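You operate a simulated robot arm through the tools that you are given. There is no shell and no other tool. Be economical: measure what you need, move in short steps, check, and stop when the job is done.

You are at the controls of a simulated two-armed robot. One attempt, no reset.

TASK
Push the stand drawer shut. Then close the box door. Then stack the relay marked "12V" from the deck behind the flat bar on top of the relay marked "24V". Then take the drip tray from the top of the low shelf and leave it on the top of the tank stand. Then stack the 40 oil filter from the deck before the grooved roller on top of the 25 oil filter. Then take the small bucket on the flat end of the bench and put it away on the top of the hopper shelf. Then put the blue small sack from the flat end of the bench on the top of the trolley. Do these in the order given. Set down upright: small sack.

Only the result counts: the job must be done as asked and must still hold three seconds after the hand-in. Knocking over, shifting, dropping, spilling or breaking anything else fails it.

THE ROBOT
Two 7-joint arms with two-finger parallel grippers on one trunk, on a base that drives. Base frame: it is fixed to the floor where the robot stands at the start and does not move with it; the origin is under the middle of the robot, x ahead of it, y to its left, z up. Units: m, rad, N and s.
The left shoulder is at the start at [0.05, 0.177, 1.072], the right one opposite. With the tool pointing down near the work surface each hand reaches from about 0.2 to 0.7 m from the robot's upright axis, wherever it stands, measured 20 degrees to its own side. Places, roughly: box door [0.9, -0.1, 1.1]; drip tray (15x20x11 cm) [-3.2, -5.4, 0.7]; oil filter [0.75, 4.25, 1]; relay [0, 3.25, 1]; small bucket (20x15x14 cm) [1, 4.6, 1]; small sack [1.25, 5, 1]; stand drawer [0.5, -0.1, 0.8]; top of the hopper shelf (22x84 cm) [-4.08, -1.5, 0.84]; top of the tank stand [-3.7, -2.5, 0.4]; top of the trolley [1.2, 6.1, 0.8]. Payload 3.43 kg a hand.
Tool frame (each hand has its own): the origin (TCP) lies between the finger pads and is the grasp point; the fingertips stand 0.034 m ahead of it; z points along the fingers, y is the line along which they close. The gripper opens to 0.128 m. The fingers are 0.024 m wide and 0.012 m thick; the gripper's body (0.048 by 0.13 m) begins 0.096 m behind the TCP.
Orientation is that of the tool frame in the base frame, as a unit quaternion [x, y, z, w]. With the fingers straight down and closing along the base's y, the tool's x points along the base's -x, its y along +y and its z along -z.

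THE INTERFACE
- The arms move only by the tool arm_command. It takes "left_moves", "right_moves" or both (then of equal length, played together; a hand with none holds still); each is a list of rows, each an object (a shift or turn left out is 0, a gripper value left out holds the last) with "travel": the shift along the base's x, y, z in m, a list of three; "turn": the turn, a rotation vector about the base's x, y, z in rad, a list of three; "gripper": the opening, from 0 (shut) to 1 (fully open). In form: [{"travel": [x, y, z], "turn": [ax, ay, az], "gripper": gripper}, ...]. A call has 1 to 8 rows; each row shifts and turns the commanded pose from where the row before left it. A row lasts 0.2 s, in which the tool goes at most 0.05 m and 0.15 rad; a call with a longer step from one row to the next is refused whole, and so is a gripper value outside its range. A pose out of reach is approached as far as the arm can. The call stops where the force on the tool passes 40 N (or 10 N more than at its start, if that is more) or the arm is blocked; 0.2 s more then pass. The fingers move at their own pace (about 0.108 m/s each) and stop on an object; they squeeze with about 29 N. The grip force told is the motor's: it shows also when the fingers shut on nothing. Time passes only in rows, and 0.2 s behind the last, so rows that do not move let the fingers close. It gives the time, the measured TCP pose, the force on the tool (base axes), the opening and the grip force at its end, in the units of the frame above (readings bear some noise), with the torque about the TCP (base axes, N m) and any sound that the robot's microphone picked up, and new pictures: "views" is both (left out), scene, wrist or none (wrist: the cameras of the hands that moved).
- Cameras (640 x 400 px; columns grow to the right, rows downward): "scene" is now at [0.1587, -0.024, 1.2488]; the picture's right is [-0.26, -0.97, 0.00], its down [-0.43, 0.11, -0.90] and it looks along [0.87, -0.23, -0.44] (base axes); focal length 214 px, centre (320, 200). "left" rides on the left gripper at [0.076, 0.011, -0.16] in its tool frame; the picture's right is [-0.15, 0.99, 0.00], its down [-0.88, -0.13, -0.46] and it looks along [-0.45, -0.07, 0.89] (tool axes); focal length 234 px, centre (320, 200). "right" rides on the right gripper at [0.076, -0.011, -0.16] in its tool frame; the picture's right is [0.15, 0.99, 0.00], its down [-0.88, 0.13, -0.46] and it looks along [-0.45, 0.07, 0.89] (tool axes); focal length 234 px, centre (320, 200). There is no depth. A picture from a camera that has moved, and an enlarged one, comes with that camera's place and axes in the base frame and with its lens.
- move_column(by): slides the trunk up (or, below 0, down) by that many m; the arms and the scene camera ride with it, the base frame stays. It gives what a move gives, with no picture.
- base_move(legs): drives the robot by 1 to 6 legs, each [ahead, turn to the left] in m and rad, along the robot's own axes; the way and the turn of a leg run together, so that a leg with both is an arc; at most 1.5 m and 3.142 rad a leg. The arms and the cameras ride along, it lands a little off, and it stops where it bumps. It gives what a move gives, and a new picture of the scene camera.
- head_to(pan, tilt): turns the head with the scene camera to pan (to the left, within 1.396 rad either way) and tilt (down, from -0.506 to 1.204), counted from straight ahead of the robot. It gives what a move gives, and a new picture of the scene camera.
- enlarge(camera, box): a new picture of the part [left, top, right, bottom] of that camera's present view, enlarged. It takes no simulated time.
- close_job(): hands the job in; it is judged then, once.

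Go step by step. Nothing tells you exact positions but the pictures and the camera data: compare them with the known pose of the tool, close in by small moves and look again before you grip or let go. The budget is 186 turns and 260 pictures, counting those below and the enlarged ones. Unless the task says otherwise, let go and move clear before handing in, and close with one line.

The tools are called after ">>>" by a JSON object that holds its "api" and its "payload". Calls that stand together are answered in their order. arm_command: Moves the arms, as the interface text tells. Its arguments: {"type":"object","properties":{"left_moves":{"type":"array"},"right_moves":{"type":"array"},"views":{"type":"string","enum":["both","scene","wrist","none"]}},"required":[]} The other tools are called the same way: move_column (by) slides the trunk up or down; base_move (legs) drives the base; head_to (pan, tilt) turns the head that bears the scene camera; enlarge (camera, box) takes an enlarged picture of a part of a camera's view; close_job () hands the job in.

At the start:

```text
time: 0.0
left_position: [0.4176, 0.1413, 1.2281]
left_tool_rot: [-0.001, 1.0, -0.001, -0.001]
left_contact_force: [-1.2, 0.2, -0.1]
left_ft_torque: [0.03, 0.0, -0.02]
left_width: 0.128
left_gripper_force: 0.0
right_position: [0.3263, -0.1793, 1.266]
right_tool_rot: [0.001, 1.0, 0.001, 0.001]
right_contact_force: [0.0, 0.0, 0.4]
right_ft_torque: [0.02, 0.0, -0.01]
right_width: 0.1279
right_gripper_force: 0.2
trunk travel left (down, up): [-0.243, 0.158]
robot x, y, heading: [-0.0026, 0.0012, -0.0]
head pan, tilt: [-0.26, 0.459]
```

scene: 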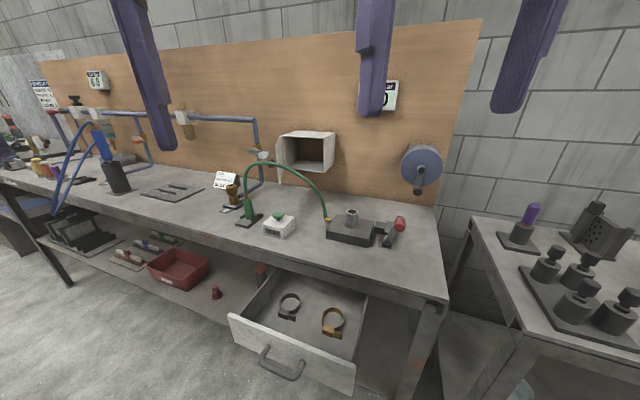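
right: 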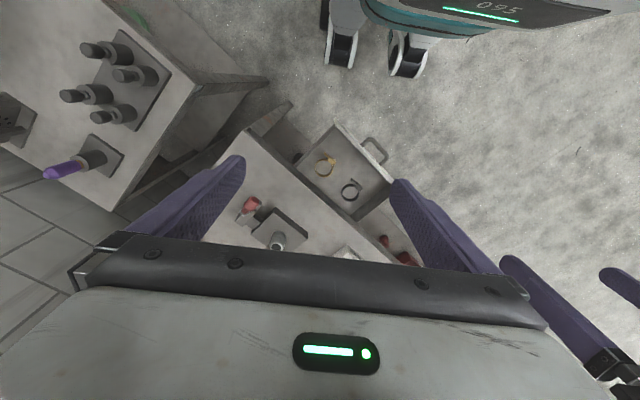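
left: 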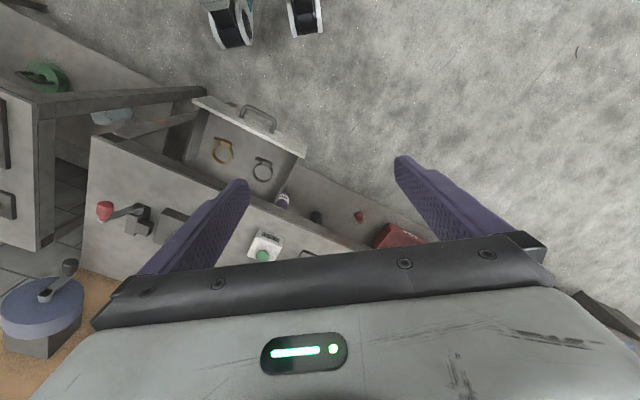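

The bench seems to be turned about 36° to my right with the drawer sticking out, and the box hangs on the board. I'll zoom in on both, then back off and square up to the bench.

>>> {"api": "enlarge", "payload": {"camera": "scene", "box": [220, 110, 460, 260]}}

>>> {"api": "base_move", "payload": {"legs": [[-0.15, 0], [0, -0.63]]}}

```text
2.67 times, centred on (340, 185) of scene
camera zoom: at [0.1587, -0.024, 1.2488], right [-0.26, -0.97, 0.0], down [-0.43, 0.11, -0.9], along [0.87, -0.23, -0.44], focal length 572 px, centre (267, 240)
```

zoom: 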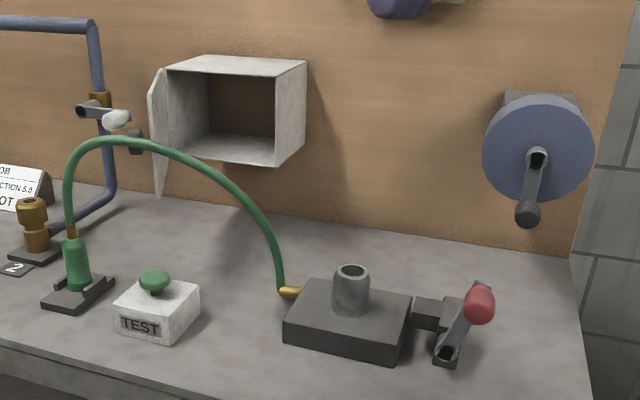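

```text
time: 3.1
left_position: [0.2714, -0.1323, 1.2282]
left_tool_rot: [0.31, 0.951, 0.0, 0.0]
left_contact_force: [0.2, -0.2, -1.0]
left_ft_torque: [0.0, -0.01, 0.02]
left_width: 0.1281
left_gripper_force: 0.1
right_position: [0.0079, -0.3381, 1.2649]
right_tool_rot: [0.311, 0.951, 0.0, 0.0]
right_contact_force: [-0.2, -1.1, -0.5]
right_ft_torque: [0.01, -0.02, 0.01]
right_width: 0.1281
right_gripper_force: 0.0
trunk travel left (down, up): [-0.243, 0.158]
robot x, y, heading: [-0.1505, -0.0005, -0.633]
head pan, tilt: [-0.26, 0.459]
camera scene: at [-0.0353, -0.1134, 1.2488], right [-0.78, -0.63, 0.0], down [-0.28, 0.34, -0.9], along [0.56, -0.7, -0.44], focal length 214 px, centre (320, 200)
```

scene: 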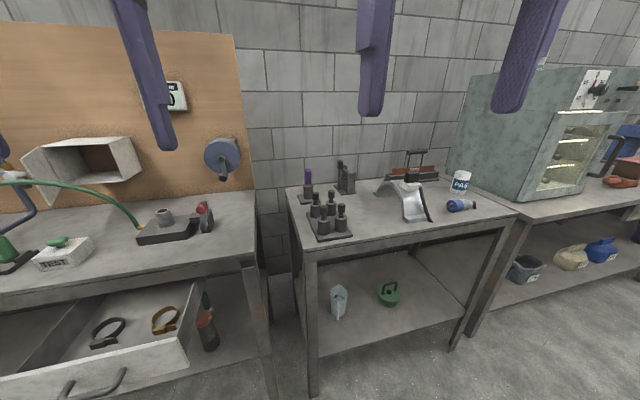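

The robot now faces the bench squarely, so I'll turn the head toward the drawer.

>>> {"api": "head_to", "payload": {"pan": 0.45, "tilt": 0.65}}

```text
time: 4.2
left_position: [0.2716, -0.1334, 1.2285]
left_tool_rot: [0.31, 0.951, -0.001, 0.001]
left_contact_force: [-0.2, -0.7, 0.1]
left_ft_torque: [-0.01, -0.01, 0.03]
left_width: 0.1282
left_gripper_force: 0.0
right_position: [0.0084, -0.3382, 1.2666]
right_tool_rot: [0.312, 0.95, 0.0, 0.0]
right_contact_force: [0.5, -0.2, 1.0]
right_ft_torque: [0.02, 0.03, -0.01]
right_width: 0.1279
right_gripper_force: 0.1
trunk travel left (down, up): [-0.243, 0.158]
robot x, y, heading: [-0.1496, 0.0028, -0.631]
head pan, tilt: [0.45, 0.649]
camera scene: at [-0.0073, -0.0575, 1.2317], right [-0.18, -0.98, 0.0], down [-0.59, 0.11, -0.8], along [0.78, -0.14, -0.6], focal length 214 px, centre (320, 200)
```

scene: 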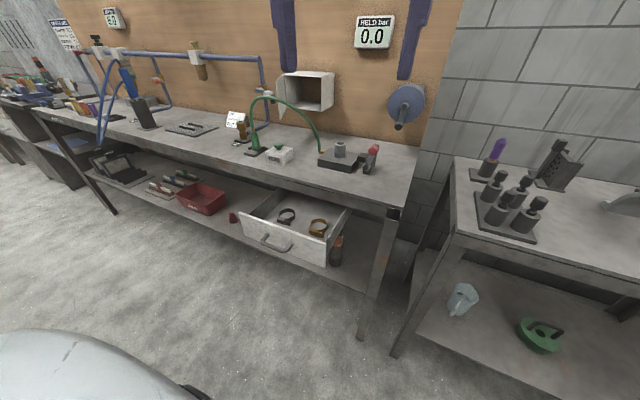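

Handle triangulated at about [0.40, -0.01, 0.78] and the panel is about 0.47 m ahead of me. I'll shut the left gripper, tilt it forward and bring it down in front of the drawer panel.

>>> {"api": "arm_command", "payload": {"left_moves": [{"travel": [0.0195, 0.035, 0], "turn": [-0.088, -0.121, 0], "gripper": 0}, {"travel": [0.0195, 0.035, 0], "turn": [-0.088, -0.121, 0]}, {"travel": [0.0195, 0.035, 0], "turn": [-0.088, -0.121, 0]}, {"travel": [0.0195, 0.035, 0], "turn": [-0.088, -0.121, 0]}, {"travel": [-0.016, 0.012, -0.045]}, {"travel": [-0.016, 0.012, -0.045]}, {"travel": [0, 0, -0.048]}, {"travel": [0, 0, -0.048]}], "views": "scene"}}

```text
time: 6.0
left_position: [0.3165, 0.0308, 1.0414]
left_tool_rot: [0.296, 0.908, -0.091, 0.281]
left_contact_force: [0.6, 0.5, -0.1]
left_ft_torque: [-0.01, 0.01, 0.01]
left_width: 0.0003
left_gripper_force: 29.0
right_position: [0.0082, -0.3377, 1.2655]
right_tool_rot: [0.311, 0.95, 0.0, 0.0]
right_contact_force: [-0.4, 0.3, -0.4]
right_ft_torque: [0.0, 0.01, 0.05]
right_width: 0.128
right_gripper_force: 0.1
trunk travel left (down, up): [-0.243, 0.158]
robot x, y, heading: [-0.149, 0.0031, -0.632]
head pan, tilt: [0.45, 0.649]
camera scene: at [-0.0073, -0.0571, 1.2318], right [-0.18, -0.98, 0.0], down [-0.59, 0.11, -0.8], along [0.78, -0.14, -0.6], focal length 214 px, centre (320, 200)
```

scene: 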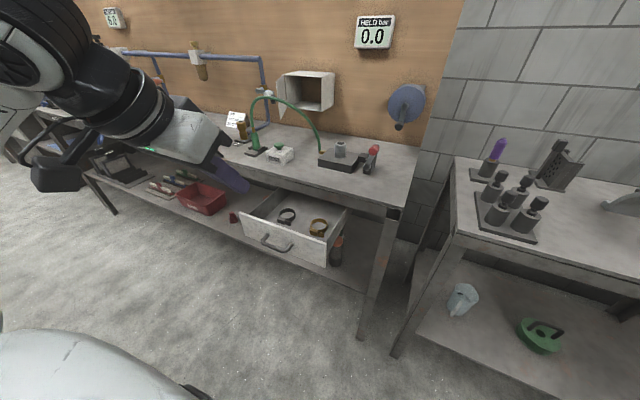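

The hand is in front of the drawer with clearance, so I'll go down to panel height.

>>> {"api": "arm_command", "payload": {"left_moves": [{"travel": [0, 0, -0.049]}, {"travel": [0, 0, -0.049]}, {"travel": [0, 0, -0.049]}, {"travel": [0, 0, -0.049]}], "views": "both"}}

```text
time: 7.0
left_position: [0.3569, 0.0187, 0.8606]
left_tool_rot: [0.297, 0.908, -0.093, 0.28]
left_contact_force: [0.4, 0.0, 0.0]
left_ft_torque: [-0.01, 0.0, -0.01]
left_width: 0.0
left_gripper_force: 28.8
left hand out of reach, approached as far as the arm can: row 1, 2, 3
right_position: [0.0101, -0.3367, 1.265]
right_tool_rot: [0.312, 0.95, 0.0, 0.0]
right_contact_force: [-0.4, -0.2, -0.6]
right_ft_torque: [0.04, 0.01, 0.03]
right_width: 0.1281
right_gripper_force: 0.2
trunk travel left (down, up): [-0.243, 0.158]
robot x, y, heading: [-0.1504, -0.0007, -0.626]
head pan, tilt: [0.45, 0.649]
camera scene: at [-0.0072, -0.0573, 1.2318], right [-0.18, -0.98, 0.0], down [-0.59, 0.11, -0.8], along [0.78, -0.14, -0.6], focal length 214 px, centre (320, 200)
camera left: at [0.2412, 0.1184, 0.9501], right [0.68, 0.73, 0.08], down [0.3, -0.38, 0.87], along [0.67, -0.57, -0.48], focal length 234 px, centre (320, 200)
```

scene: 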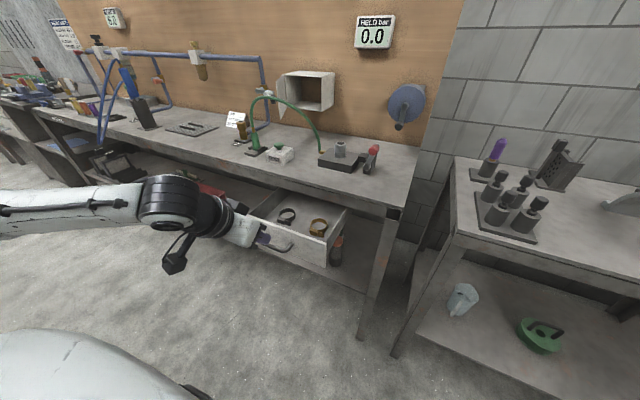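
left: 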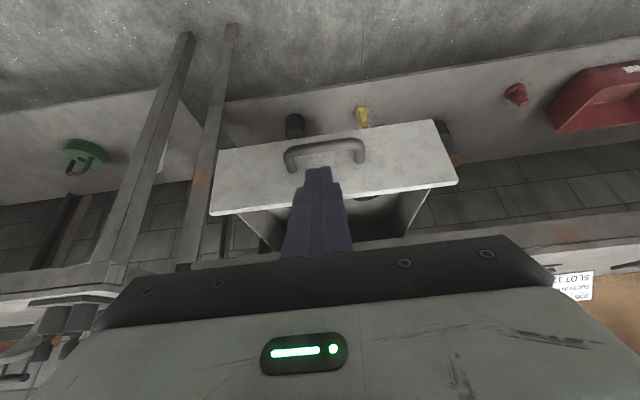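

The fingertip is just in front of the panel's upper part. I'll push along the drawer axis.

>>> {"api": "arm_command", "payload": {"left_moves": [{"travel": [0.0323, -0.0236, -0.005]}, {"travel": [0.0323, -0.0236, -0.005]}, {"travel": [0.0323, -0.0236, 0]}, {"travel": [0.0323, -0.0236, 0]}, {"travel": [0.0323, -0.0236, 0]}], "views": "both"}}

```text
time: 8.2
left_position: [0.5165, -0.1011, 0.8482]
left_tool_rot: [0.298, 0.909, -0.091, 0.278]
left_contact_force: [-0.3, -0.5, -0.6]
left_ft_torque: [0.01, -0.02, 0.0]
left_width: 0.0002
left_gripper_force: 28.6
right_position: [0.0091, -0.339, 1.2654]
right_tool_rot: [0.311, 0.95, 0.002, 0.001]
right_contact_force: [-0.5, -0.2, 0.4]
right_ft_torque: [0.02, 0.01, 0.01]
right_width: 0.1281
right_gripper_force: 0.1
trunk travel left (down, up): [-0.243, 0.158]
robot x, y, heading: [-0.1502, -0.0006, -0.631]
head pan, tilt: [0.45, 0.649]
camera scene: at [-0.007, -0.0579, 1.2314], right [-0.18, -0.98, 0.0], down [-0.59, 0.11, -0.8], along [0.78, -0.14, -0.61], focal length 214 px, centre (320, 200)
camera left: at [0.3996, -0.0001, 0.9388], right [0.68, 0.73, 0.08], down [0.31, -0.39, 0.87], along [0.66, -0.57, -0.49], focal length 234 px, centre (320, 200)
```

scene: 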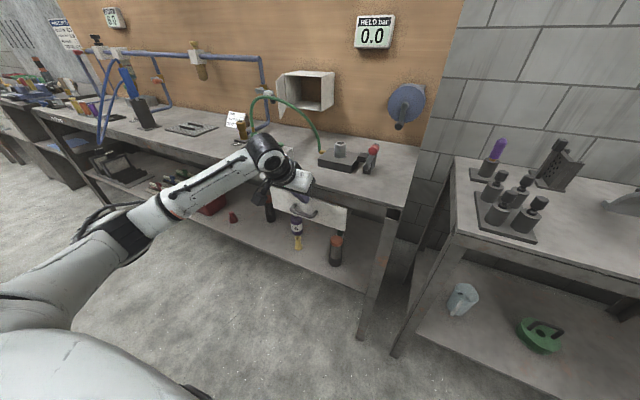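
left: 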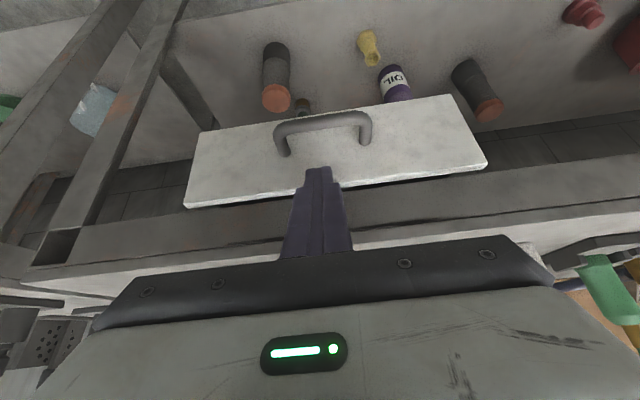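

The drawer is nearly shut; I'll push on in small steps until it resists.

>>> {"api": "arm_command", "payload": {"left_moves": [{"travel": [0.0161, -0.0118, 0]}, {"travel": [0.0161, -0.0118, 0]}, {"travel": [0.0121, -0.0088, 0]}, {"travel": [0.0121, -0.0088, 0]}], "views": "both"}}

```text
time: 8.6
left_position: [0.5236, -0.1047, 0.8445]
left_tool_rot: [0.298, 0.912, -0.087, 0.27]
left_contact_force: [-0.2, 0.0, -0.1]
left_ft_torque: [0.0, -0.02, 0.0]
left_width: 0.0
left_gripper_force: 29.4
right_position: [0.0098, -0.3389, 1.2635]
right_tool_rot: [0.311, 0.95, 0.0, -0.002]
right_contact_force: [0.4, -0.3, -0.2]
right_ft_torque: [0.09, 0.06, 0.01]
right_width: 0.1277
right_gripper_force: 0.0
trunk travel left (down, up): [-0.243, 0.158]
robot x, y, heading: [-0.1458, 0.0016, -0.637]
head pan, tilt: [0.45, 0.649]
stopped in row 1 (left hand): the force on the tool passed its limit at 48 N (the readings are from after the stop); the commanded pose is now the measured one
camera scene: at [-0.0061, -0.0579, 1.2313], right [-0.18, -0.98, 0.0], down [-0.6, 0.11, -0.8], along [0.78, -0.14, -0.61], focal length 214 px, centre (320, 200)
camera left: at [0.4093, -0.0059, 0.9383], right [0.68, 0.73, 0.08], down [0.32, -0.4, 0.86], along [0.66, -0.56, -0.5], focal length 234 px, centre (320, 200)
```

scene: 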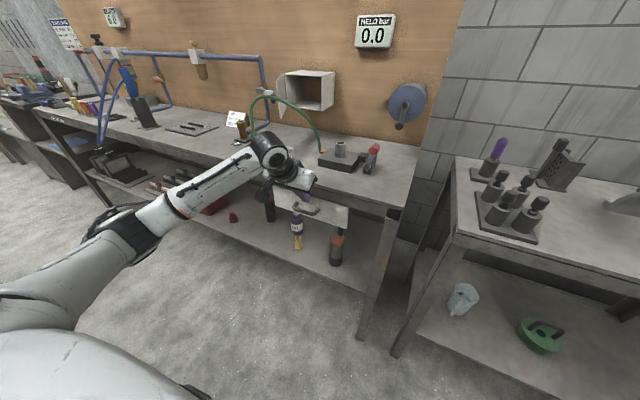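
left: 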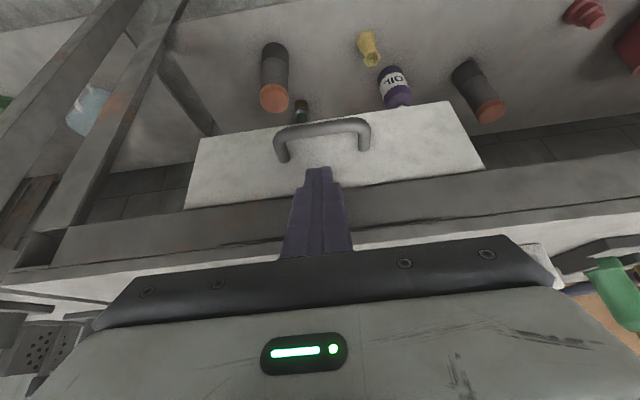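

Something stopped the push. I'll zoom in to see whether the drawer seated or the finger hit the apron.

>>> {"api": "enlarge", "payload": {"camera": "left", "box": [160, 90, 520, 270]}}

>>> {"api": "enlarge", "payload": {"camera": "scene", "box": [240, 160, 400, 260]}}

```text
1.78 times, centred on (340, 180) of left
camera zoom: at [0.4093, -0.0059, 0.9383], right [0.68, 0.73, 0.08], down [0.32, -0.4, 0.86], along [0.66, -0.56, -0.5], focal length 416 px, centre (284, 236)
```

zoom: 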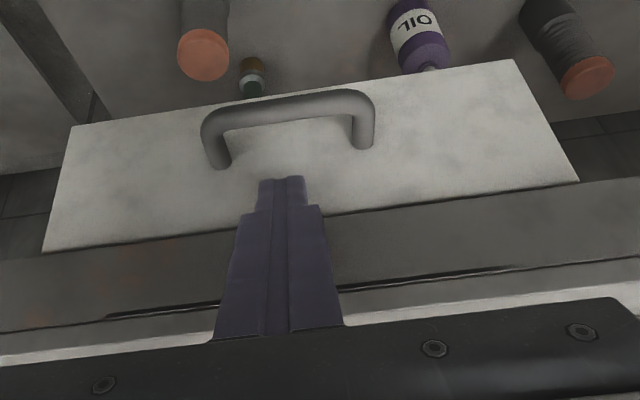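

```text
4.00 times, centred on (320, 210) of scene
camera zoom: at [-0.0061, -0.0579, 1.2313], right [-0.18, -0.98, 0.0], down [-0.6, 0.11, -0.8], along [0.78, -0.14, -0.61], focal length 858 px, centre (320, 160)
```

zoom: 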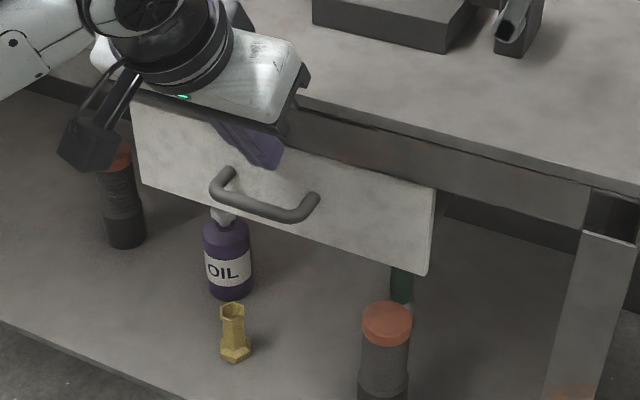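

The finger's front corner may have met the apron. I'll back off, look at the drawer, then push on the handle lower down.

>>> {"api": "arm_command", "payload": {"left_moves": [{"travel": [-0.036, 0.027, 0]}, {"travel": [-0.036, 0.027, 0]}, {"travel": [0, 0, -0.03]}, {"travel": [0, 0, -0.025]}], "views": "both"}}

```text
time: 9.6
left_position: [0.4514, -0.0507, 0.7926]
left_tool_rot: [0.297, 0.911, -0.088, 0.271]
left_contact_force: [-1.3, 0.8, -0.4]
left_ft_torque: [-0.02, 0.0, 0.01]
left_width: 0.0
left_gripper_force: 28.9
right_position: [0.0097, -0.3375, 1.2641]
right_tool_rot: [0.311, 0.95, 0.0, 0.0]
right_contact_force: [-0.1, -0.2, 0.6]
right_ft_torque: [0.02, 0.03, -0.03]
right_width: 0.1279
right_gripper_force: 0.0
trunk travel left (down, up): [-0.243, 0.158]
robot x, y, heading: [-0.1493, -0.0039, -0.634]
head pan, tilt: [0.45, 0.649]
camera scene: at [-0.0074, -0.0571, 1.2318], right [-0.18, -0.98, 0.0], down [-0.59, 0.11, -0.8], along [0.78, -0.14, -0.6], focal length 214 px, centre (320, 200)
camera left: at [0.3367, 0.0488, 0.8847], right [0.68, 0.73, 0.08], down [0.32, -0.4, 0.86], along [0.66, -0.56, -0.5], focal length 234 px, centre (320, 200)
```

scene: 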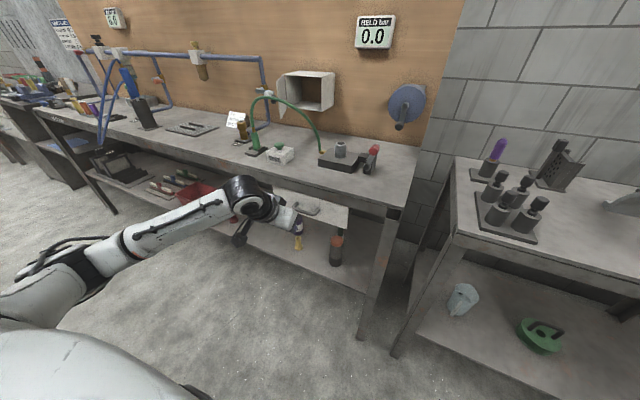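
left: 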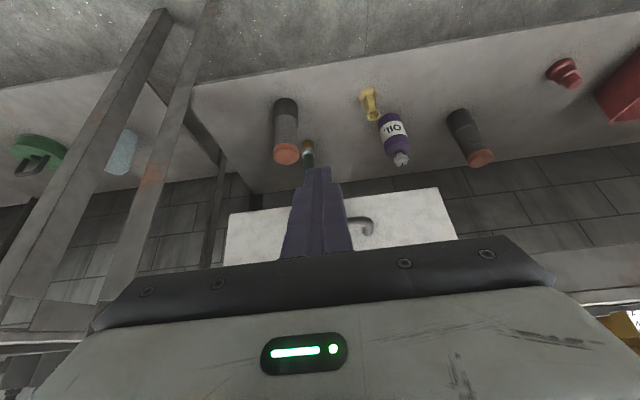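

Fingers are now in front of the handle; I'll push on it in small steps.

>>> {"api": "arm_command", "payload": {"left_moves": [{"travel": [0.0201, -0.0148, 0]}, {"travel": [0.0161, -0.0118, 0]}, {"travel": [0.0121, -0.0089, 0]}, {"travel": [0.0121, -0.0089, 0]}, {"travel": [0.0121, -0.0089, 0]}, {"travel": [0.0121, -0.0089, 0]}, {"travel": [0.0121, -0.0089, 0]}], "views": "both"}}

```text
time: 10.6
left_position: [0.5055, -0.0899, 0.7804]
left_tool_rot: [0.301, 0.916, -0.081, 0.253]
left_contact_force: [-1.3, 0.4, -2.5]
left_ft_torque: [0.01, 0.04, 0.03]
left_width: 0.0
left_gripper_force: 29.2
right_position: [0.0095, -0.3375, 1.2644]
right_tool_rot: [0.311, 0.95, 0.001, 0.0]
right_contact_force: [0.9, 0.1, -0.9]
right_ft_torque: [0.01, -0.02, 0.03]
right_width: 0.1279
right_gripper_force: 0.1
trunk travel left (down, up): [-0.243, 0.158]
robot x, y, heading: [-0.1508, -0.0003, -0.625]
head pan, tilt: [0.45, 0.649]
stopped in row 5 (left hand): the force on the tool passed its limit at 48 N (the readings are from after the stop); the commanded pose is now the measured one
camera scene: at [-0.0076, -0.057, 1.2316], right [-0.18, -0.98, 0.0], down [-0.6, 0.11, -0.8], along [0.78, -0.14, -0.61], focal length 214 px, centre (320, 200)
camera left: at [0.3941, 0.0055, 0.8783], right [0.69, 0.72, 0.08], down [0.34, -0.42, 0.84], along [0.64, -0.55, -0.53], focal length 234 px, centre (320, 200)
```

scene: 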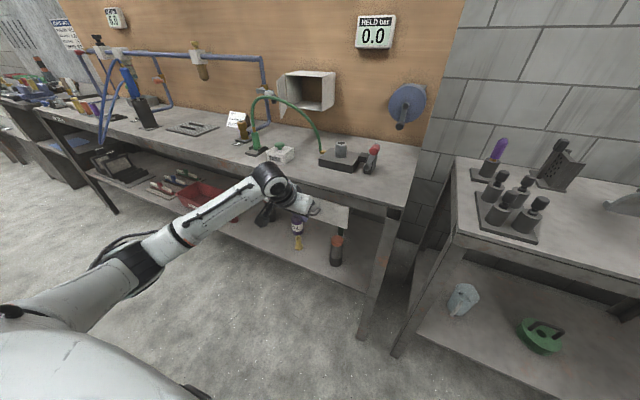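
left: 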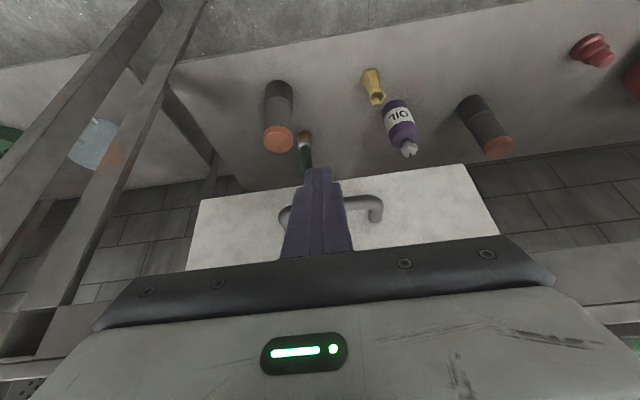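

It stopped again on the handle, which suggests the drawer is at its end stop. I'll withdraw and inspect.

>>> {"api": "arm_command", "payload": {"left_moves": [{"travel": [-0.036, 0.027, 0]}, {"travel": [-0.036, 0.027, 0]}, {"travel": [-0.036, 0.027, 0.02]}, {"travel": [0, 0.03, 0.035]}, {"travel": [0, 0.03, 0.035]}], "views": "wrist"}}

>>> {"api": "enlarge", "payload": {"camera": "scene", "box": [240, 160, 400, 260]}}

```text
time: 11.8
left_position: [0.3978, 0.0489, 0.8719]
left_tool_rot: [0.302, 0.915, -0.083, 0.253]
left_contact_force: [-0.4, -0.7, 0.4]
left_ft_torque: [0.02, -0.03, 0.02]
left_width: 0.0
left_gripper_force: 28.7
right_position: [0.0073, -0.3373, 1.2648]
right_tool_rot: [0.31, 0.951, 0.001, 0.0]
right_contact_force: [-0.6, 0.2, -0.2]
right_ft_torque: [-0.01, -0.01, -0.02]
right_width: 0.1278
right_gripper_force: 0.1
trunk travel left (down, up): [-0.243, 0.158]
robot x, y, heading: [-0.1518, -0.001, -0.632]
head pan, tilt: [0.45, 0.649]
camera left: at [0.2858, 0.1462, 0.9692], right [0.69, 0.72, 0.08], down [0.34, -0.42, 0.84], along [0.64, -0.55, -0.53], focal length 234 px, centre (320, 200)
```

left: 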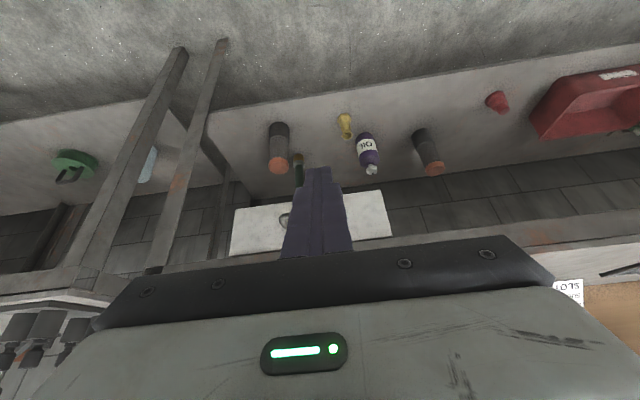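

```text
4.00 times, centred on (320, 210) of scene
camera zoom: at [-0.0081, -0.0565, 1.2317], right [-0.18, -0.98, 0.0], down [-0.59, 0.11, -0.8], along [0.78, -0.14, -0.6], focal length 858 px, centre (320, 160)
```

zoom: 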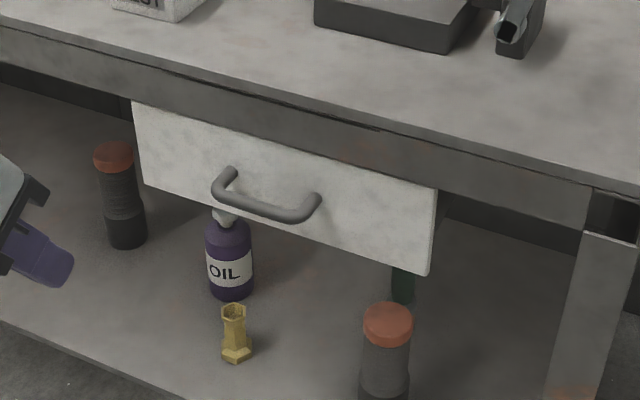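

The drawer sits flush in the same position after both pushes, so it's shut. Next is the box door; I'll zoom in on it.

>>> {"api": "enlarge", "payload": {"camera": "scene", "box": [220, 50, 380, 150]}}

>>> {"api": "base_move", "payload": {"legs": [[-0.2, 0]]}}

```text
4.00 times, centred on (300, 100) of scene
camera zoom: at [-0.0081, -0.0565, 1.2317], right [-0.18, -0.98, 0.0], down [-0.59, 0.11, -0.8], along [0.78, -0.14, -0.6], focal length 858 px, centre (400, 600)
```

zoom: 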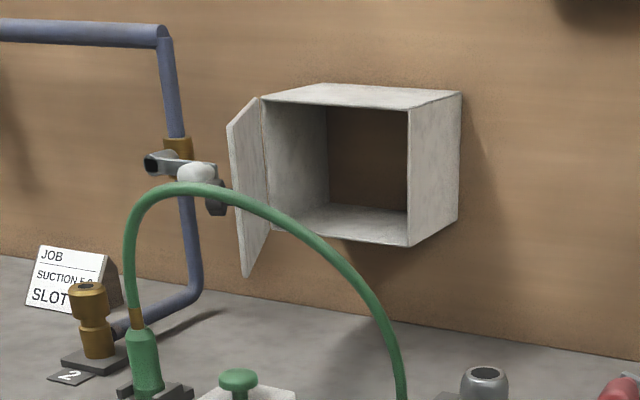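

```text
time: 13.4
left_position: [0.2368, 0.1676, 0.87]
left_tool_rot: [0.299, 0.916, -0.081, 0.255]
left_contact_force: [-0.7, 0.2, -0.5]
left_ft_torque: [0.0, -0.02, -0.01]
left_width: 0.0
left_gripper_force: 28.9
right_position: [-0.1521, -0.2184, 1.2653]
right_tool_rot: [0.31, 0.951, 0.001, 0.001]
right_contact_force: [0.0, 0.3, 0.8]
right_ft_torque: [0.0, -0.02, -0.01]
right_width: 0.1279
right_gripper_force: 0.0
trunk travel left (down, up): [-0.243, 0.158]
robot x, y, heading: [-0.3098, 0.115, -0.628]
head pan, tilt: [0.45, 0.649]
camera scene: at [-0.1696, 0.0613, 1.2318], right [-0.18, -0.98, 0.0], down [-0.59, 0.11, -0.8], along [0.78, -0.14, -0.6], focal length 214 px, centre (320, 200)
```

scene: 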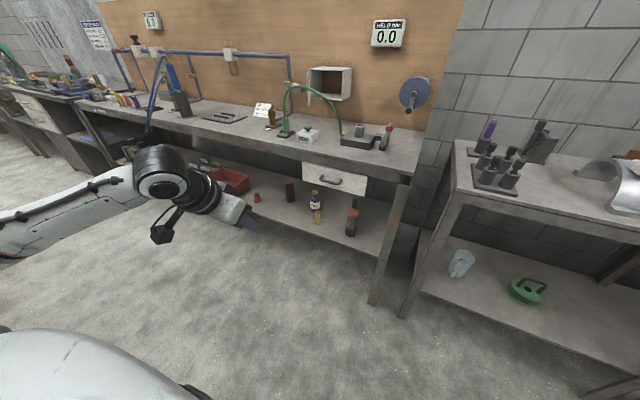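

The door is hinged on the box's left edge, about 67° open, with its free edge near [0.81, -0.06, 1.06]. I'll raise and straighten the left hand before driving closer.

>>> {"api": "arm_command", "payload": {"left_moves": [{"travel": [0, 0, 0.048]}, {"travel": [0, 0, 0.049]}, {"travel": [0, 0, 0.049]}, {"travel": [0, 0, 0.049]}, {"travel": [0, 0, 0.049], "turn": [0.078, 0.107, 0]}, {"travel": [0, 0, 0.049], "turn": [0.078, 0.107, 0]}, {"travel": [0, 0, 0.049], "turn": [0.078, 0.107, 0]}, {"travel": [0, 0, 0.049], "turn": [0.078, 0.107, 0]}], "views": "none"}}

>>> {"api": "base_move", "payload": {"legs": [[0, 0.536], [0.55, 0], [0, -0.54]]}}

>>> {"api": "head_to", "payload": {"pan": 0.35, "tilt": 0.35}}

```text
time: 15.2
left_position: [0.2069, 0.1409, 1.2573]
left_tool_rot: [0.336, 0.941, -0.012, 0.026]
left_contact_force: [5.4, 4.8, -5.3]
left_ft_torque: [-0.6, 0.63, 0.03]
left_width: 0.0
left_gripper_force: 28.6
left hand out of reach, approached as far as the arm can: row 8
right_position: [-0.1601, -0.2196, 1.2662]
right_tool_rot: [0.31, 0.951, 0.002, 0.004]
right_contact_force: [-2.8, 1.3, 1.1]
right_ft_torque: [-0.09, -0.35, -0.03]
right_width: 0.1279
right_gripper_force: 0.1
trunk travel left (down, up): [-0.243, 0.158]
robot x, y, heading: [-0.308, 0.1198, -0.628]
head pan, tilt: [0.45, 0.649]
```

```text
time: 21.4
left_position: [0.7679, 0.1012, 1.2452]
left_tool_rot: [0.314, 0.949, -0.001, 0.012]
left_contact_force: [0.0, -0.1, 0.2]
left_ft_torque: [-0.01, 0.03, 0.01]
left_width: 0.0
left_gripper_force: 29.0
right_position: [0.3917, -0.2702, 1.2661]
right_tool_rot: [0.311, 0.95, 0.001, 0.0]
right_contact_force: [-0.5, 0.4, 0.0]
right_ft_torque: [0.02, -0.01, -0.01]
right_width: 0.1281
right_gripper_force: 0.1
trunk travel left (down, up): [-0.243, 0.158]
robot x, y, heading: [0.229, 0.066, -0.63]
head pan, tilt: [0.45, 0.649]
camera scene: at [0.3753, 0.0104, 1.2317], right [-0.18, -0.98, 0.0], down [-0.59, 0.11, -0.8], along [0.78, -0.14, -0.6], focal length 214 px, centre (320, 200)
```

scene: 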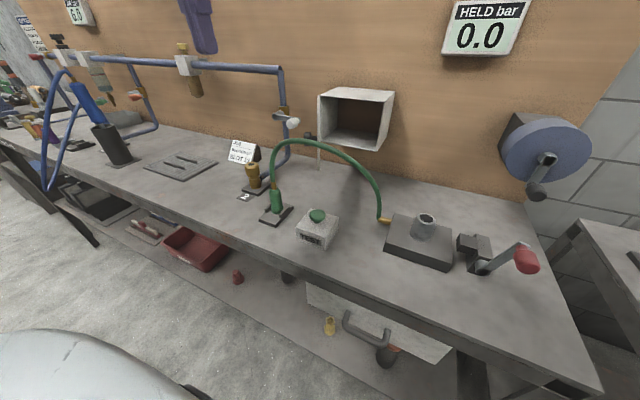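

```text
time: 22.2
left_position: [0.7684, 0.1012, 1.2458]
left_tool_rot: [0.315, 0.949, -0.001, 0.012]
left_contact_force: [0.6, 0.4, -0.4]
left_ft_torque: [-0.01, 0.02, 0.01]
left_width: 0.0
left_gripper_force: 29.4
right_position: [0.3918, -0.27, 1.2658]
right_tool_rot: [0.312, 0.95, 0.0, 0.001]
right_contact_force: [-1.0, 0.1, -0.2]
right_ft_torque: [0.0, -0.01, 0.01]
right_width: 0.1279
right_gripper_force: 0.0
trunk travel left (down, up): [-0.243, 0.158]
robot x, y, heading: [0.2336, 0.0687, -0.63]
head pan, tilt: [0.351, 0.351]
camera scene: at [0.3796, 0.0006, 1.2587], right [-0.28, -0.96, 0.0], down [-0.33, 0.1, -0.94], along [0.9, -0.26, -0.34], focal length 214 px, centre (320, 200)
```

scene: 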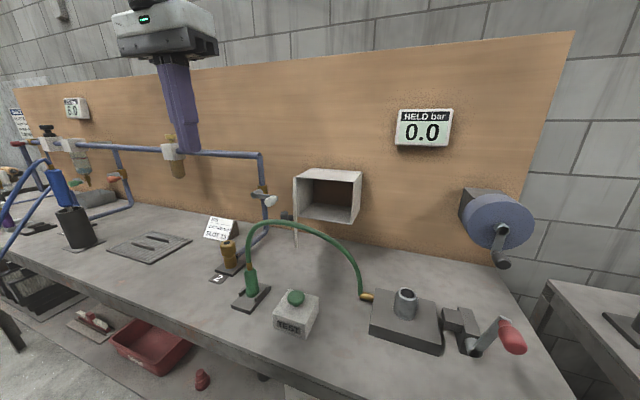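

Now I'm closer with the hand above the bench. Zooming in on the box and door.

>>> {"api": "enlarge", "payload": {"camera": "scene", "box": [220, 130, 420, 255]}}

```text
3.20 times, centred on (320, 192) of scene
camera zoom: at [0.3796, 0.0006, 1.2587], right [-0.28, -0.96, 0.0], down [-0.33, 0.1, -0.94], along [0.9, -0.26, -0.34], focal length 686 px, centre (320, 224)
```

zoom: 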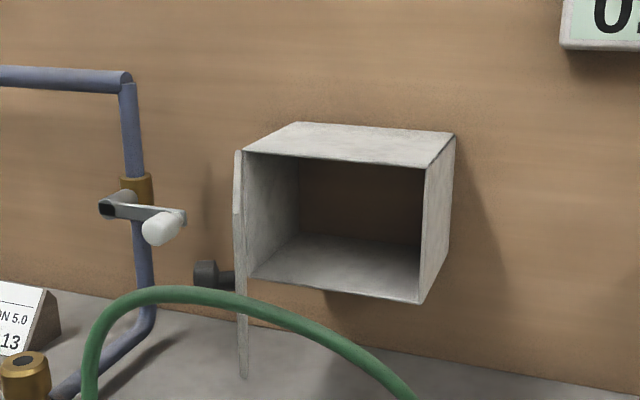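

The door's hinge is at [0.95, -0.095], free edge at [0.79, -0.07], top 1.12, with a dark knob outside. I'll place the closed fingers beside the outer face, tip above the knob.

>>> {"api": "arm_command", "payload": {"left_moves": [{"travel": [0.0308, -0.0365, 0]}, {"travel": [0.0308, -0.0365, 0]}, {"travel": [0.0308, -0.0365, 0]}, {"travel": [0, 0, -0.042]}, {"travel": [0, 0, -0.042]}, {"travel": [0, 0, -0.042]}], "views": "both"}}

```text
time: 23.6
left_position: [0.8348, 0.0096, 1.0853]
left_tool_rot: [0.312, 0.95, -0.002, 0.012]
left_contact_force: [0.4, 0.4, 0.4]
left_ft_torque: [0.01, -0.03, 0.0]
left_width: 0.0
left_gripper_force: 29.4
left hand out of reach, approached as far as the arm can: row 1, 2, 3
right_position: [0.392, -0.27, 1.2656]
right_tool_rot: [0.311, 0.95, 0.0, -0.001]
right_contact_force: [0.5, 0.4, 0.0]
right_ft_torque: [-0.02, 0.02, -0.02]
right_width: 0.1282
right_gripper_force: 0.1
trunk travel left (down, up): [-0.243, 0.158]
robot x, y, heading: [0.2324, 0.0668, -0.631]
head pan, tilt: [0.351, 0.351]
camera scene: at [0.3803, 0.0008, 1.2587], right [-0.28, -0.96, 0.0], down [-0.33, 0.1, -0.94], along [0.9, -0.26, -0.34], focal length 214 px, centre (320, 200)
camera left: at [0.7762, 0.066, 1.2437], right [0.71, 0.71, 0.01], down [0.62, -0.62, 0.48], along [0.34, -0.33, -0.88], focal length 234 px, centre (320, 200)
```

scene: 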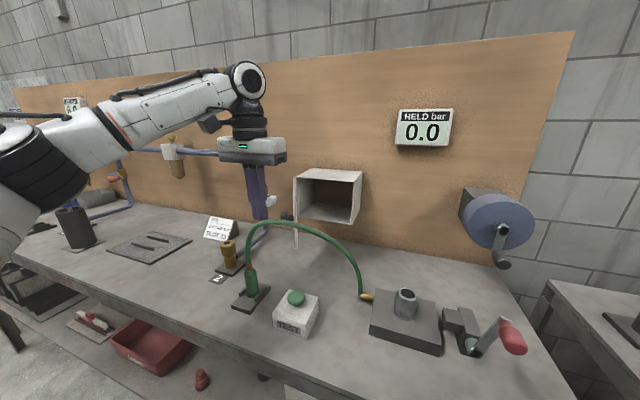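
left: 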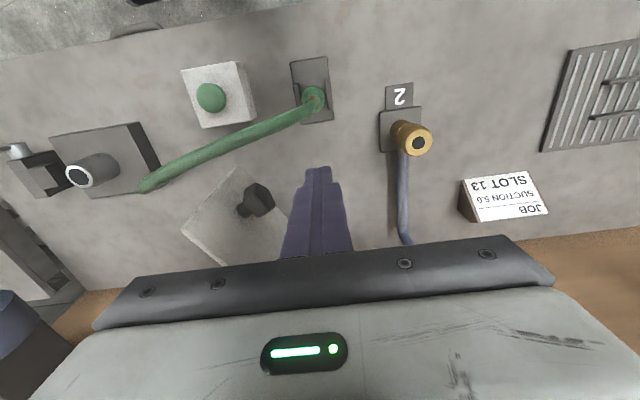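

The arm's reach is short here with the wrist high, so I'll raise the trunk to gain reach and then re-approach.

>>> {"api": "move_column", "payload": {"by": 0.15}}

>>> {"api": "arm_command", "payload": {"left_moves": [{"travel": [0.02, -0.015, 0]}, {"travel": [0.02, -0.015, -0.03]}, {"travel": [0, 0, -0.045]}, {"travel": [0, 0, -0.04]}], "views": "both"}}

```text
time: 25.4
left_position: [0.8334, 0.0083, 1.2365]
left_tool_rot: [0.314, 0.95, -0.002, 0.011]
left_contact_force: [0.7, 0.4, -0.6]
left_ft_torque: [-0.01, -0.02, 0.0]
left_width: 0.0002
left_gripper_force: 28.8
right_position: [0.3926, -0.27, 1.4152]
right_tool_rot: [0.312, 0.95, 0.0, 0.0]
right_contact_force: [0.9, 0.5, 0.6]
right_ft_torque: [0.01, -0.01, -0.01]
right_width: 0.1282
right_gripper_force: 0.0
trunk travel left (down, up): [-0.393, 0.008]
robot x, y, heading: [0.2328, 0.0683, -0.63]
head pan, tilt: [0.351, 0.351]
```

```text
time: 26.4
left_position: [0.8734, -0.0218, 1.1214]
left_tool_rot: [0.313, 0.95, -0.002, 0.011]
left_contact_force: [0.7, 0.2, 0.6]
left_ft_torque: [-0.03, 0.02, 0.03]
left_width: 0.0
left_gripper_force: 28.9
right_position: [0.3917, -0.2694, 1.4144]
right_tool_rot: [0.311, 0.95, 0.001, -0.001]
right_contact_force: [0.2, -0.5, -0.3]
right_ft_torque: [0.02, -0.02, -0.06]
right_width: 0.128
right_gripper_force: 0.1
trunk travel left (down, up): [-0.393, 0.008]
robot x, y, heading: [0.2345, 0.0656, -0.631]
head pan, tilt: [0.351, 0.351]
camera scene: at [0.3802, 0.0005, 1.4087], right [-0.28, -0.96, 0.0], down [-0.33, 0.1, -0.94], along [0.9, -0.26, -0.34], focal length 214 px, centre (320, 200)
camera left: at [0.8164, 0.0356, 1.2787], right [0.71, 0.71, 0.01], down [0.62, -0.62, 0.48], along [0.34, -0.33, -0.88], focal length 234 px, centre (320, 200)
```

scene: 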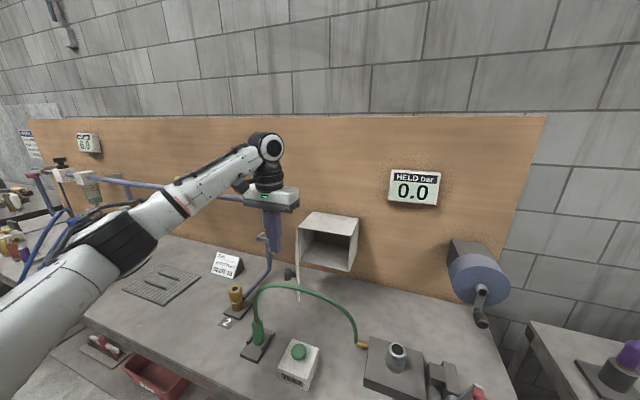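
left: 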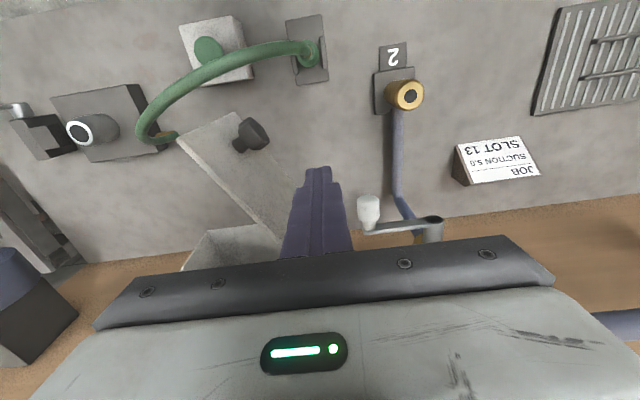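

Fingers are beside the door's outer face, above the knob. Now I'll sweep the door along its arc.

>>> {"api": "arm_command", "payload": {"left_moves": [{"travel": [-0.0177, -0.0192, 0]}, {"travel": [-0.0177, -0.0192, 0]}, {"travel": [-0.0039, -0.0232, 0]}, {"travel": [-0.0039, -0.0232, 0]}, {"travel": [0.0054, -0.0206, 0]}, {"travel": [0.0054, -0.0206, 0]}, {"travel": [0.0124, -0.017, 0]}, {"travel": [0.0124, -0.017, 0]}], "views": "both"}}

```text
time: 28.1
left_position: [0.8547, -0.1684, 1.1219]
left_tool_rot: [0.315, 0.949, 0.001, 0.008]
left_contact_force: [-23.6, 16.8, 2.0]
left_ft_torque: [0.94, 0.54, 0.0]
left_width: 0.0001
left_gripper_force: 28.5
left hand out of reach, approached as far as the arm can: row 8
right_position: [0.3887, -0.2681, 1.4159]
right_tool_rot: [0.311, 0.95, -0.001, 0.002]
right_contact_force: [-0.1, 1.3, 0.4]
right_ft_torque: [0.0, 0.04, 0.03]
right_width: 0.1279
right_gripper_force: 0.0
trunk travel left (down, up): [-0.393, 0.008]
robot x, y, heading: [0.2337, 0.0686, -0.634]
head pan, tilt: [0.351, 0.351]
camera scene: at [0.3762, 0.0032, 1.4093], right [-0.28, -0.96, 0.0], down [-0.33, 0.09, -0.94], along [0.9, -0.26, -0.34], focal length 214 px, centre (320, 200)
camera left: at [0.7994, -0.1129, 1.2798], right [0.71, 0.71, 0.01], down [0.62, -0.63, 0.47], along [0.33, -0.33, -0.88], focal length 234 px, centre (320, 200)
```

scene: 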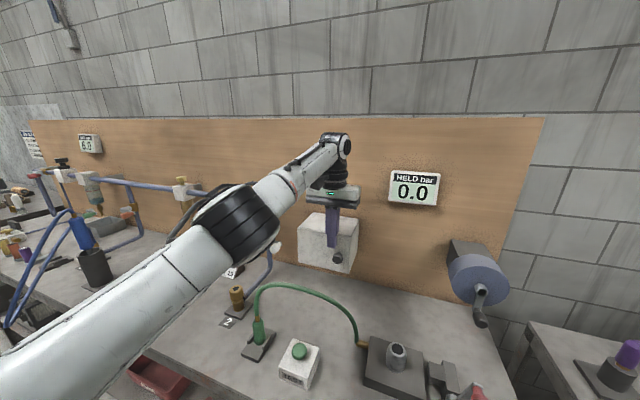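
left: 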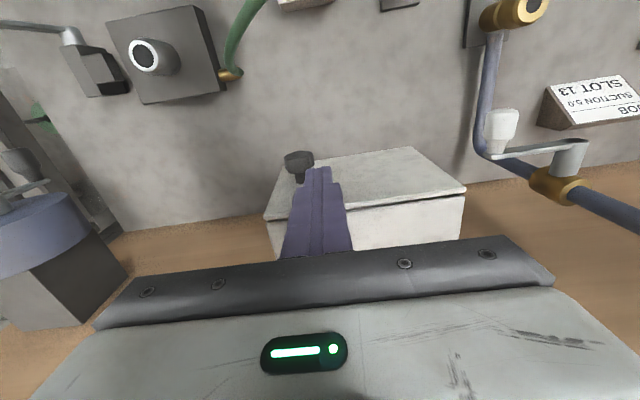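

The door appears shut with a reaction force of about 29 N. I'll check for a gap.

>>> {"api": "enlarge", "payload": {"camera": "left", "box": [230, 130, 490, 270]}}

>>> {"api": "arm_command", "payload": {"left_moves": [{"travel": [-0.01, 0.007, 0]}, {"travel": [-0.03, 0.022, 0]}, {"travel": [-0.036, 0.026, 0.0]}, {"travel": [-0.03, 0.02, 0.03]}, {"travel": [0, 0, 0.04]}], "views": "scene"}}

>>> {"api": "enlarge", "payload": {"camera": "scene", "box": [240, 170, 400, 290]}}

```text
2.46 times, centred on (360, 200) of left
camera zoom: at [0.7994, -0.1129, 1.2798], right [0.71, 0.71, 0.01], down [0.62, -0.63, 0.47], along [0.33, -0.33, -0.88], focal length 576 px, centre (222, 200)
```

zoom: 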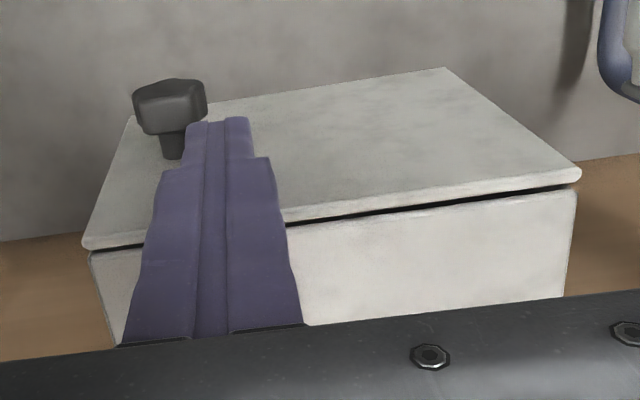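

```text
time: 29.4
left_position: [0.7553, -0.0969, 1.1888]
left_tool_rot: [0.314, 0.949, -0.002, 0.012]
left_contact_force: [0.1, 0.4, -0.5]
left_ft_torque: [0.0, 0.01, 0.02]
left_width: 0.0001
left_gripper_force: 28.7
right_position: [0.3909, -0.2691, 1.4145]
right_tool_rot: [0.311, 0.95, 0.001, 0.0]
right_contact_force: [-0.5, 0.1, -0.9]
right_ft_torque: [-0.03, -0.03, 0.0]
right_width: 0.128
right_gripper_force: 0.0
trunk travel left (down, up): [-0.393, 0.008]
robot x, y, heading: [0.2355, 0.067, -0.633]
head pan, tilt: [0.351, 0.351]
camera scene: at [0.3791, 0.0004, 1.4088], right [-0.28, -0.96, 0.0], down [-0.33, 0.1, -0.94], along [0.9, -0.26, -0.34], focal length 214 px, centre (320, 200)
```

scene: 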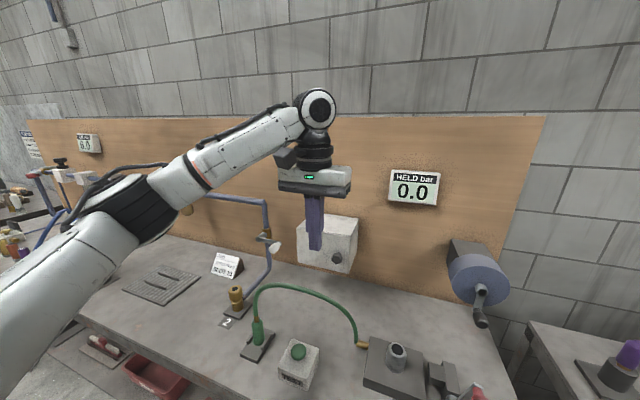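

```text
3.33 times, centred on (320, 230) of scene
camera zoom: at [0.3791, 0.0004, 1.4088], right [-0.28, -0.96, 0.0], down [-0.33, 0.1, -0.94], along [0.9, -0.26, -0.34], focal length 715 px, centre (320, 100)
```

zoom: 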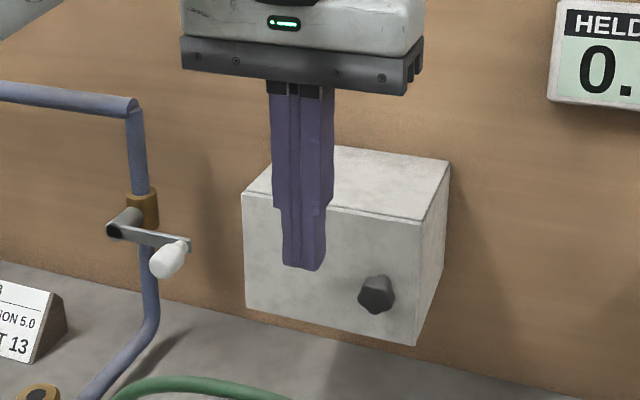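

The door is fully closed. I'll back away and turn to look along the aisle toward the relay bench.

>>> {"api": "arm_command", "payload": {"left_moves": [{"travel": [-0.03, 0.02, 0.03]}, {"travel": [-0.035, 0.027, 0.02]}, {"travel": [-0.035, 0.027, 0.02]}, {"travel": [-0.035, 0.027, 0.02], "gripper": 1}], "views": "none"}}

>>> {"api": "base_move", "payload": {"legs": [[-0.6, 0], [0, 1.571]]}}

>>> {"api": "head_to", "payload": {"pan": 0.4, "tilt": 0.3}}

```text
time: 30.4
left_position: [0.6188, 0.0024, 1.2794]
left_tool_rot: [0.314, 0.949, -0.002, 0.013]
left_contact_force: [0.3, 0.0, 0.1]
left_ft_torque: [0.0, -0.01, -0.02]
left_width: 0.0809
left_gripper_force: 0.0
right_position: [0.3909, -0.2686, 1.4156]
right_tool_rot: [0.311, 0.95, -0.001, 0.001]
right_contact_force: [0.2, -0.8, 0.5]
right_ft_torque: [0.01, -0.02, -0.01]
right_width: 0.1281
right_gripper_force: 0.2
trunk travel left (down, up): [-0.393, 0.008]
robot x, y, heading: [0.235, 0.0685, -0.633]
head pan, tilt: [0.351, 0.351]
```

```text
time: 37.6
left_position: [-0.1878, 0.8098, 1.2778]
left_tool_rot: [-0.452, 0.892, 0.006, 0.01]
left_contact_force: [0.5, -0.5, 0.7]
left_ft_torque: [-0.01, -0.01, -0.03]
left_width: 0.1282
left_gripper_force: 0.0
right_position: [0.0845, 0.5821, 1.4141]
right_tool_rot: [-0.455, 0.891, -0.001, 0.0]
right_contact_force: [0.6, -0.5, -0.2]
right_ft_torque: [0.0, 0.03, -0.02]
right_width: 0.1282
right_gripper_force: 0.1
trunk travel left (down, up): [-0.393, 0.008]
robot x, y, heading: [-0.2527, 0.4193, 0.943]
head pan, tilt: [0.351, 0.351]
camera scene: at [-0.1864, 0.5683, 1.4088], right [0.96, -0.27, 0.0], down [-0.09, -0.33, -0.94], along [0.26, 0.9, -0.34], focal length 214 px, centre (320, 200)
```

scene: 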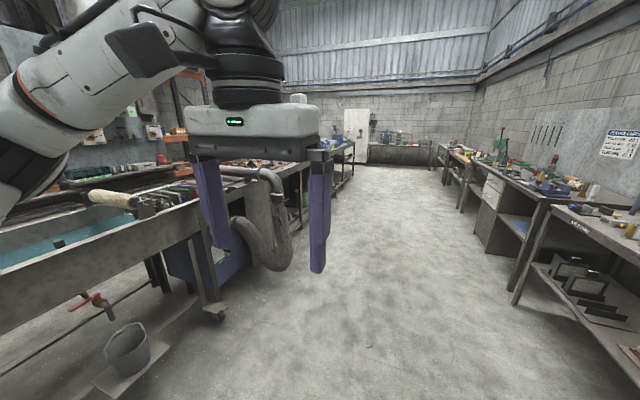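

```text
time: 38.2
left_position: [-0.1877, 0.809, 1.2779]
left_tool_rot: [-0.452, 0.892, 0.008, 0.009]
left_contact_force: [-0.7, -0.3, -0.1]
left_ft_torque: [0.04, -0.02, -0.01]
left_width: 0.1279
left_gripper_force: 0.0
right_position: [0.0824, 0.5818, 1.4148]
right_tool_rot: [-0.454, 0.891, 0.0, 0.0]
right_contact_force: [-0.2, 0.3, -0.8]
right_ft_torque: [0.01, -0.02, 0.03]
right_width: 0.1278
right_gripper_force: 0.0
trunk travel left (down, up): [-0.393, 0.008]
robot x, y, heading: [-0.2517, 0.4237, 0.941]
head pan, tilt: [0.4, 0.3]
camera scene: at [-0.1907, 0.5696, 1.4135], right [0.97, -0.22, 0.0], down [-0.07, -0.29, -0.96], along [0.21, 0.93, -0.3], focal length 214 px, centre (320, 200)
```

scene: 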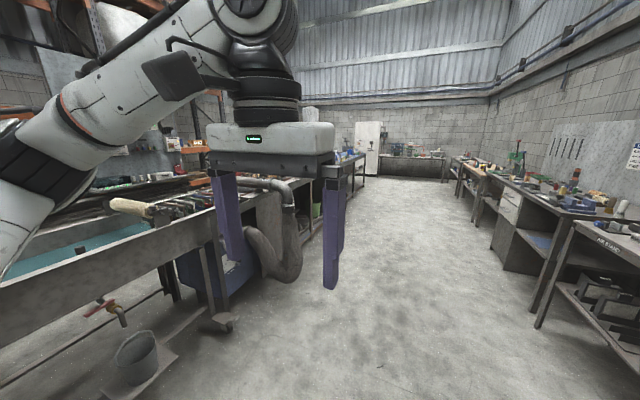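

The aisle runs along heading 0.94 with the target bench on the left side. I'll drive about 2.4 m along it and turn to face the bench.

>>> {"api": "base_move", "payload": {"legs": [[1.2, 0], [1.15, 0], [0, 1.571]]}}

>>> {"api": "head_to", "payload": {"pan": 0.0, "tilt": 0.4}}

```text
time: 53.6
left_position: [0.7451, 2.3916, 1.279]
left_tool_rot: [0.952, -0.306, -0.011, 0.0]
left_contact_force: [0.3, -0.7, -0.3]
left_ft_torque: [-0.03, 0.0, 0.0]
left_width: 0.128
left_gripper_force: 0.0
right_position: [0.97, 2.6651, 1.4158]
right_tool_rot: [0.953, -0.304, 0.0, 0.001]
right_contact_force: [0.2, 0.2, 0.0]
right_ft_torque: [-0.01, -0.03, 0.05]
right_width: 0.128
right_gripper_force: 0.1
trunk travel left (down, up): [-0.393, 0.008]
robot x, y, heading: [1.1335, 2.3298, 2.527]
head pan, tilt: [0.4, 0.3]
camera scene: at [0.9847, 2.3905, 1.4135], right [0.21, 0.98, 0.0], down [0.29, -0.06, -0.96], along [-0.93, 0.2, -0.3], focal length 214 px, centre (320, 200)
```

scene: 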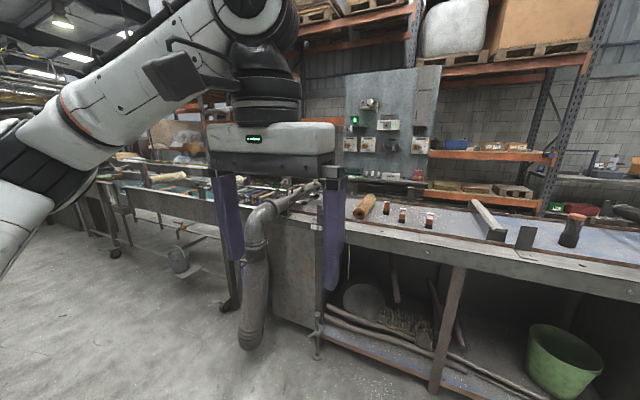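

```text
time: 54.5
left_position: [0.7446, 2.3902, 1.278]
left_tool_rot: [0.952, -0.306, -0.011, -0.001]
left_contact_force: [0.1, -0.9, -0.4]
left_ft_torque: [-0.02, 0.0, -0.01]
left_width: 0.1284
left_gripper_force: 0.0
right_position: [0.9693, 2.6659, 1.4161]
right_tool_rot: [0.953, -0.303, 0.0, 0.002]
right_contact_force: [-0.5, 0.2, -0.3]
right_ft_torque: [-0.02, 0.0, -0.03]
right_width: 0.128
right_gripper_force: 0.1
trunk travel left (down, up): [-0.393, 0.008]
robot x, y, heading: [1.1345, 2.3325, 2.532]
head pan, tilt: [0.0, 0.4]
camera scene: at [1.0002, 2.424, 1.4043], right [0.58, 0.82, 0.0], down [0.32, -0.22, -0.92], along [-0.75, 0.53, -0.39], focal length 214 px, centre (320, 200)
```

scene: 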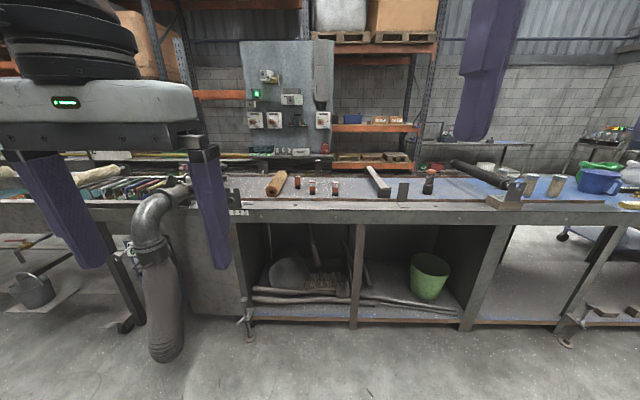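

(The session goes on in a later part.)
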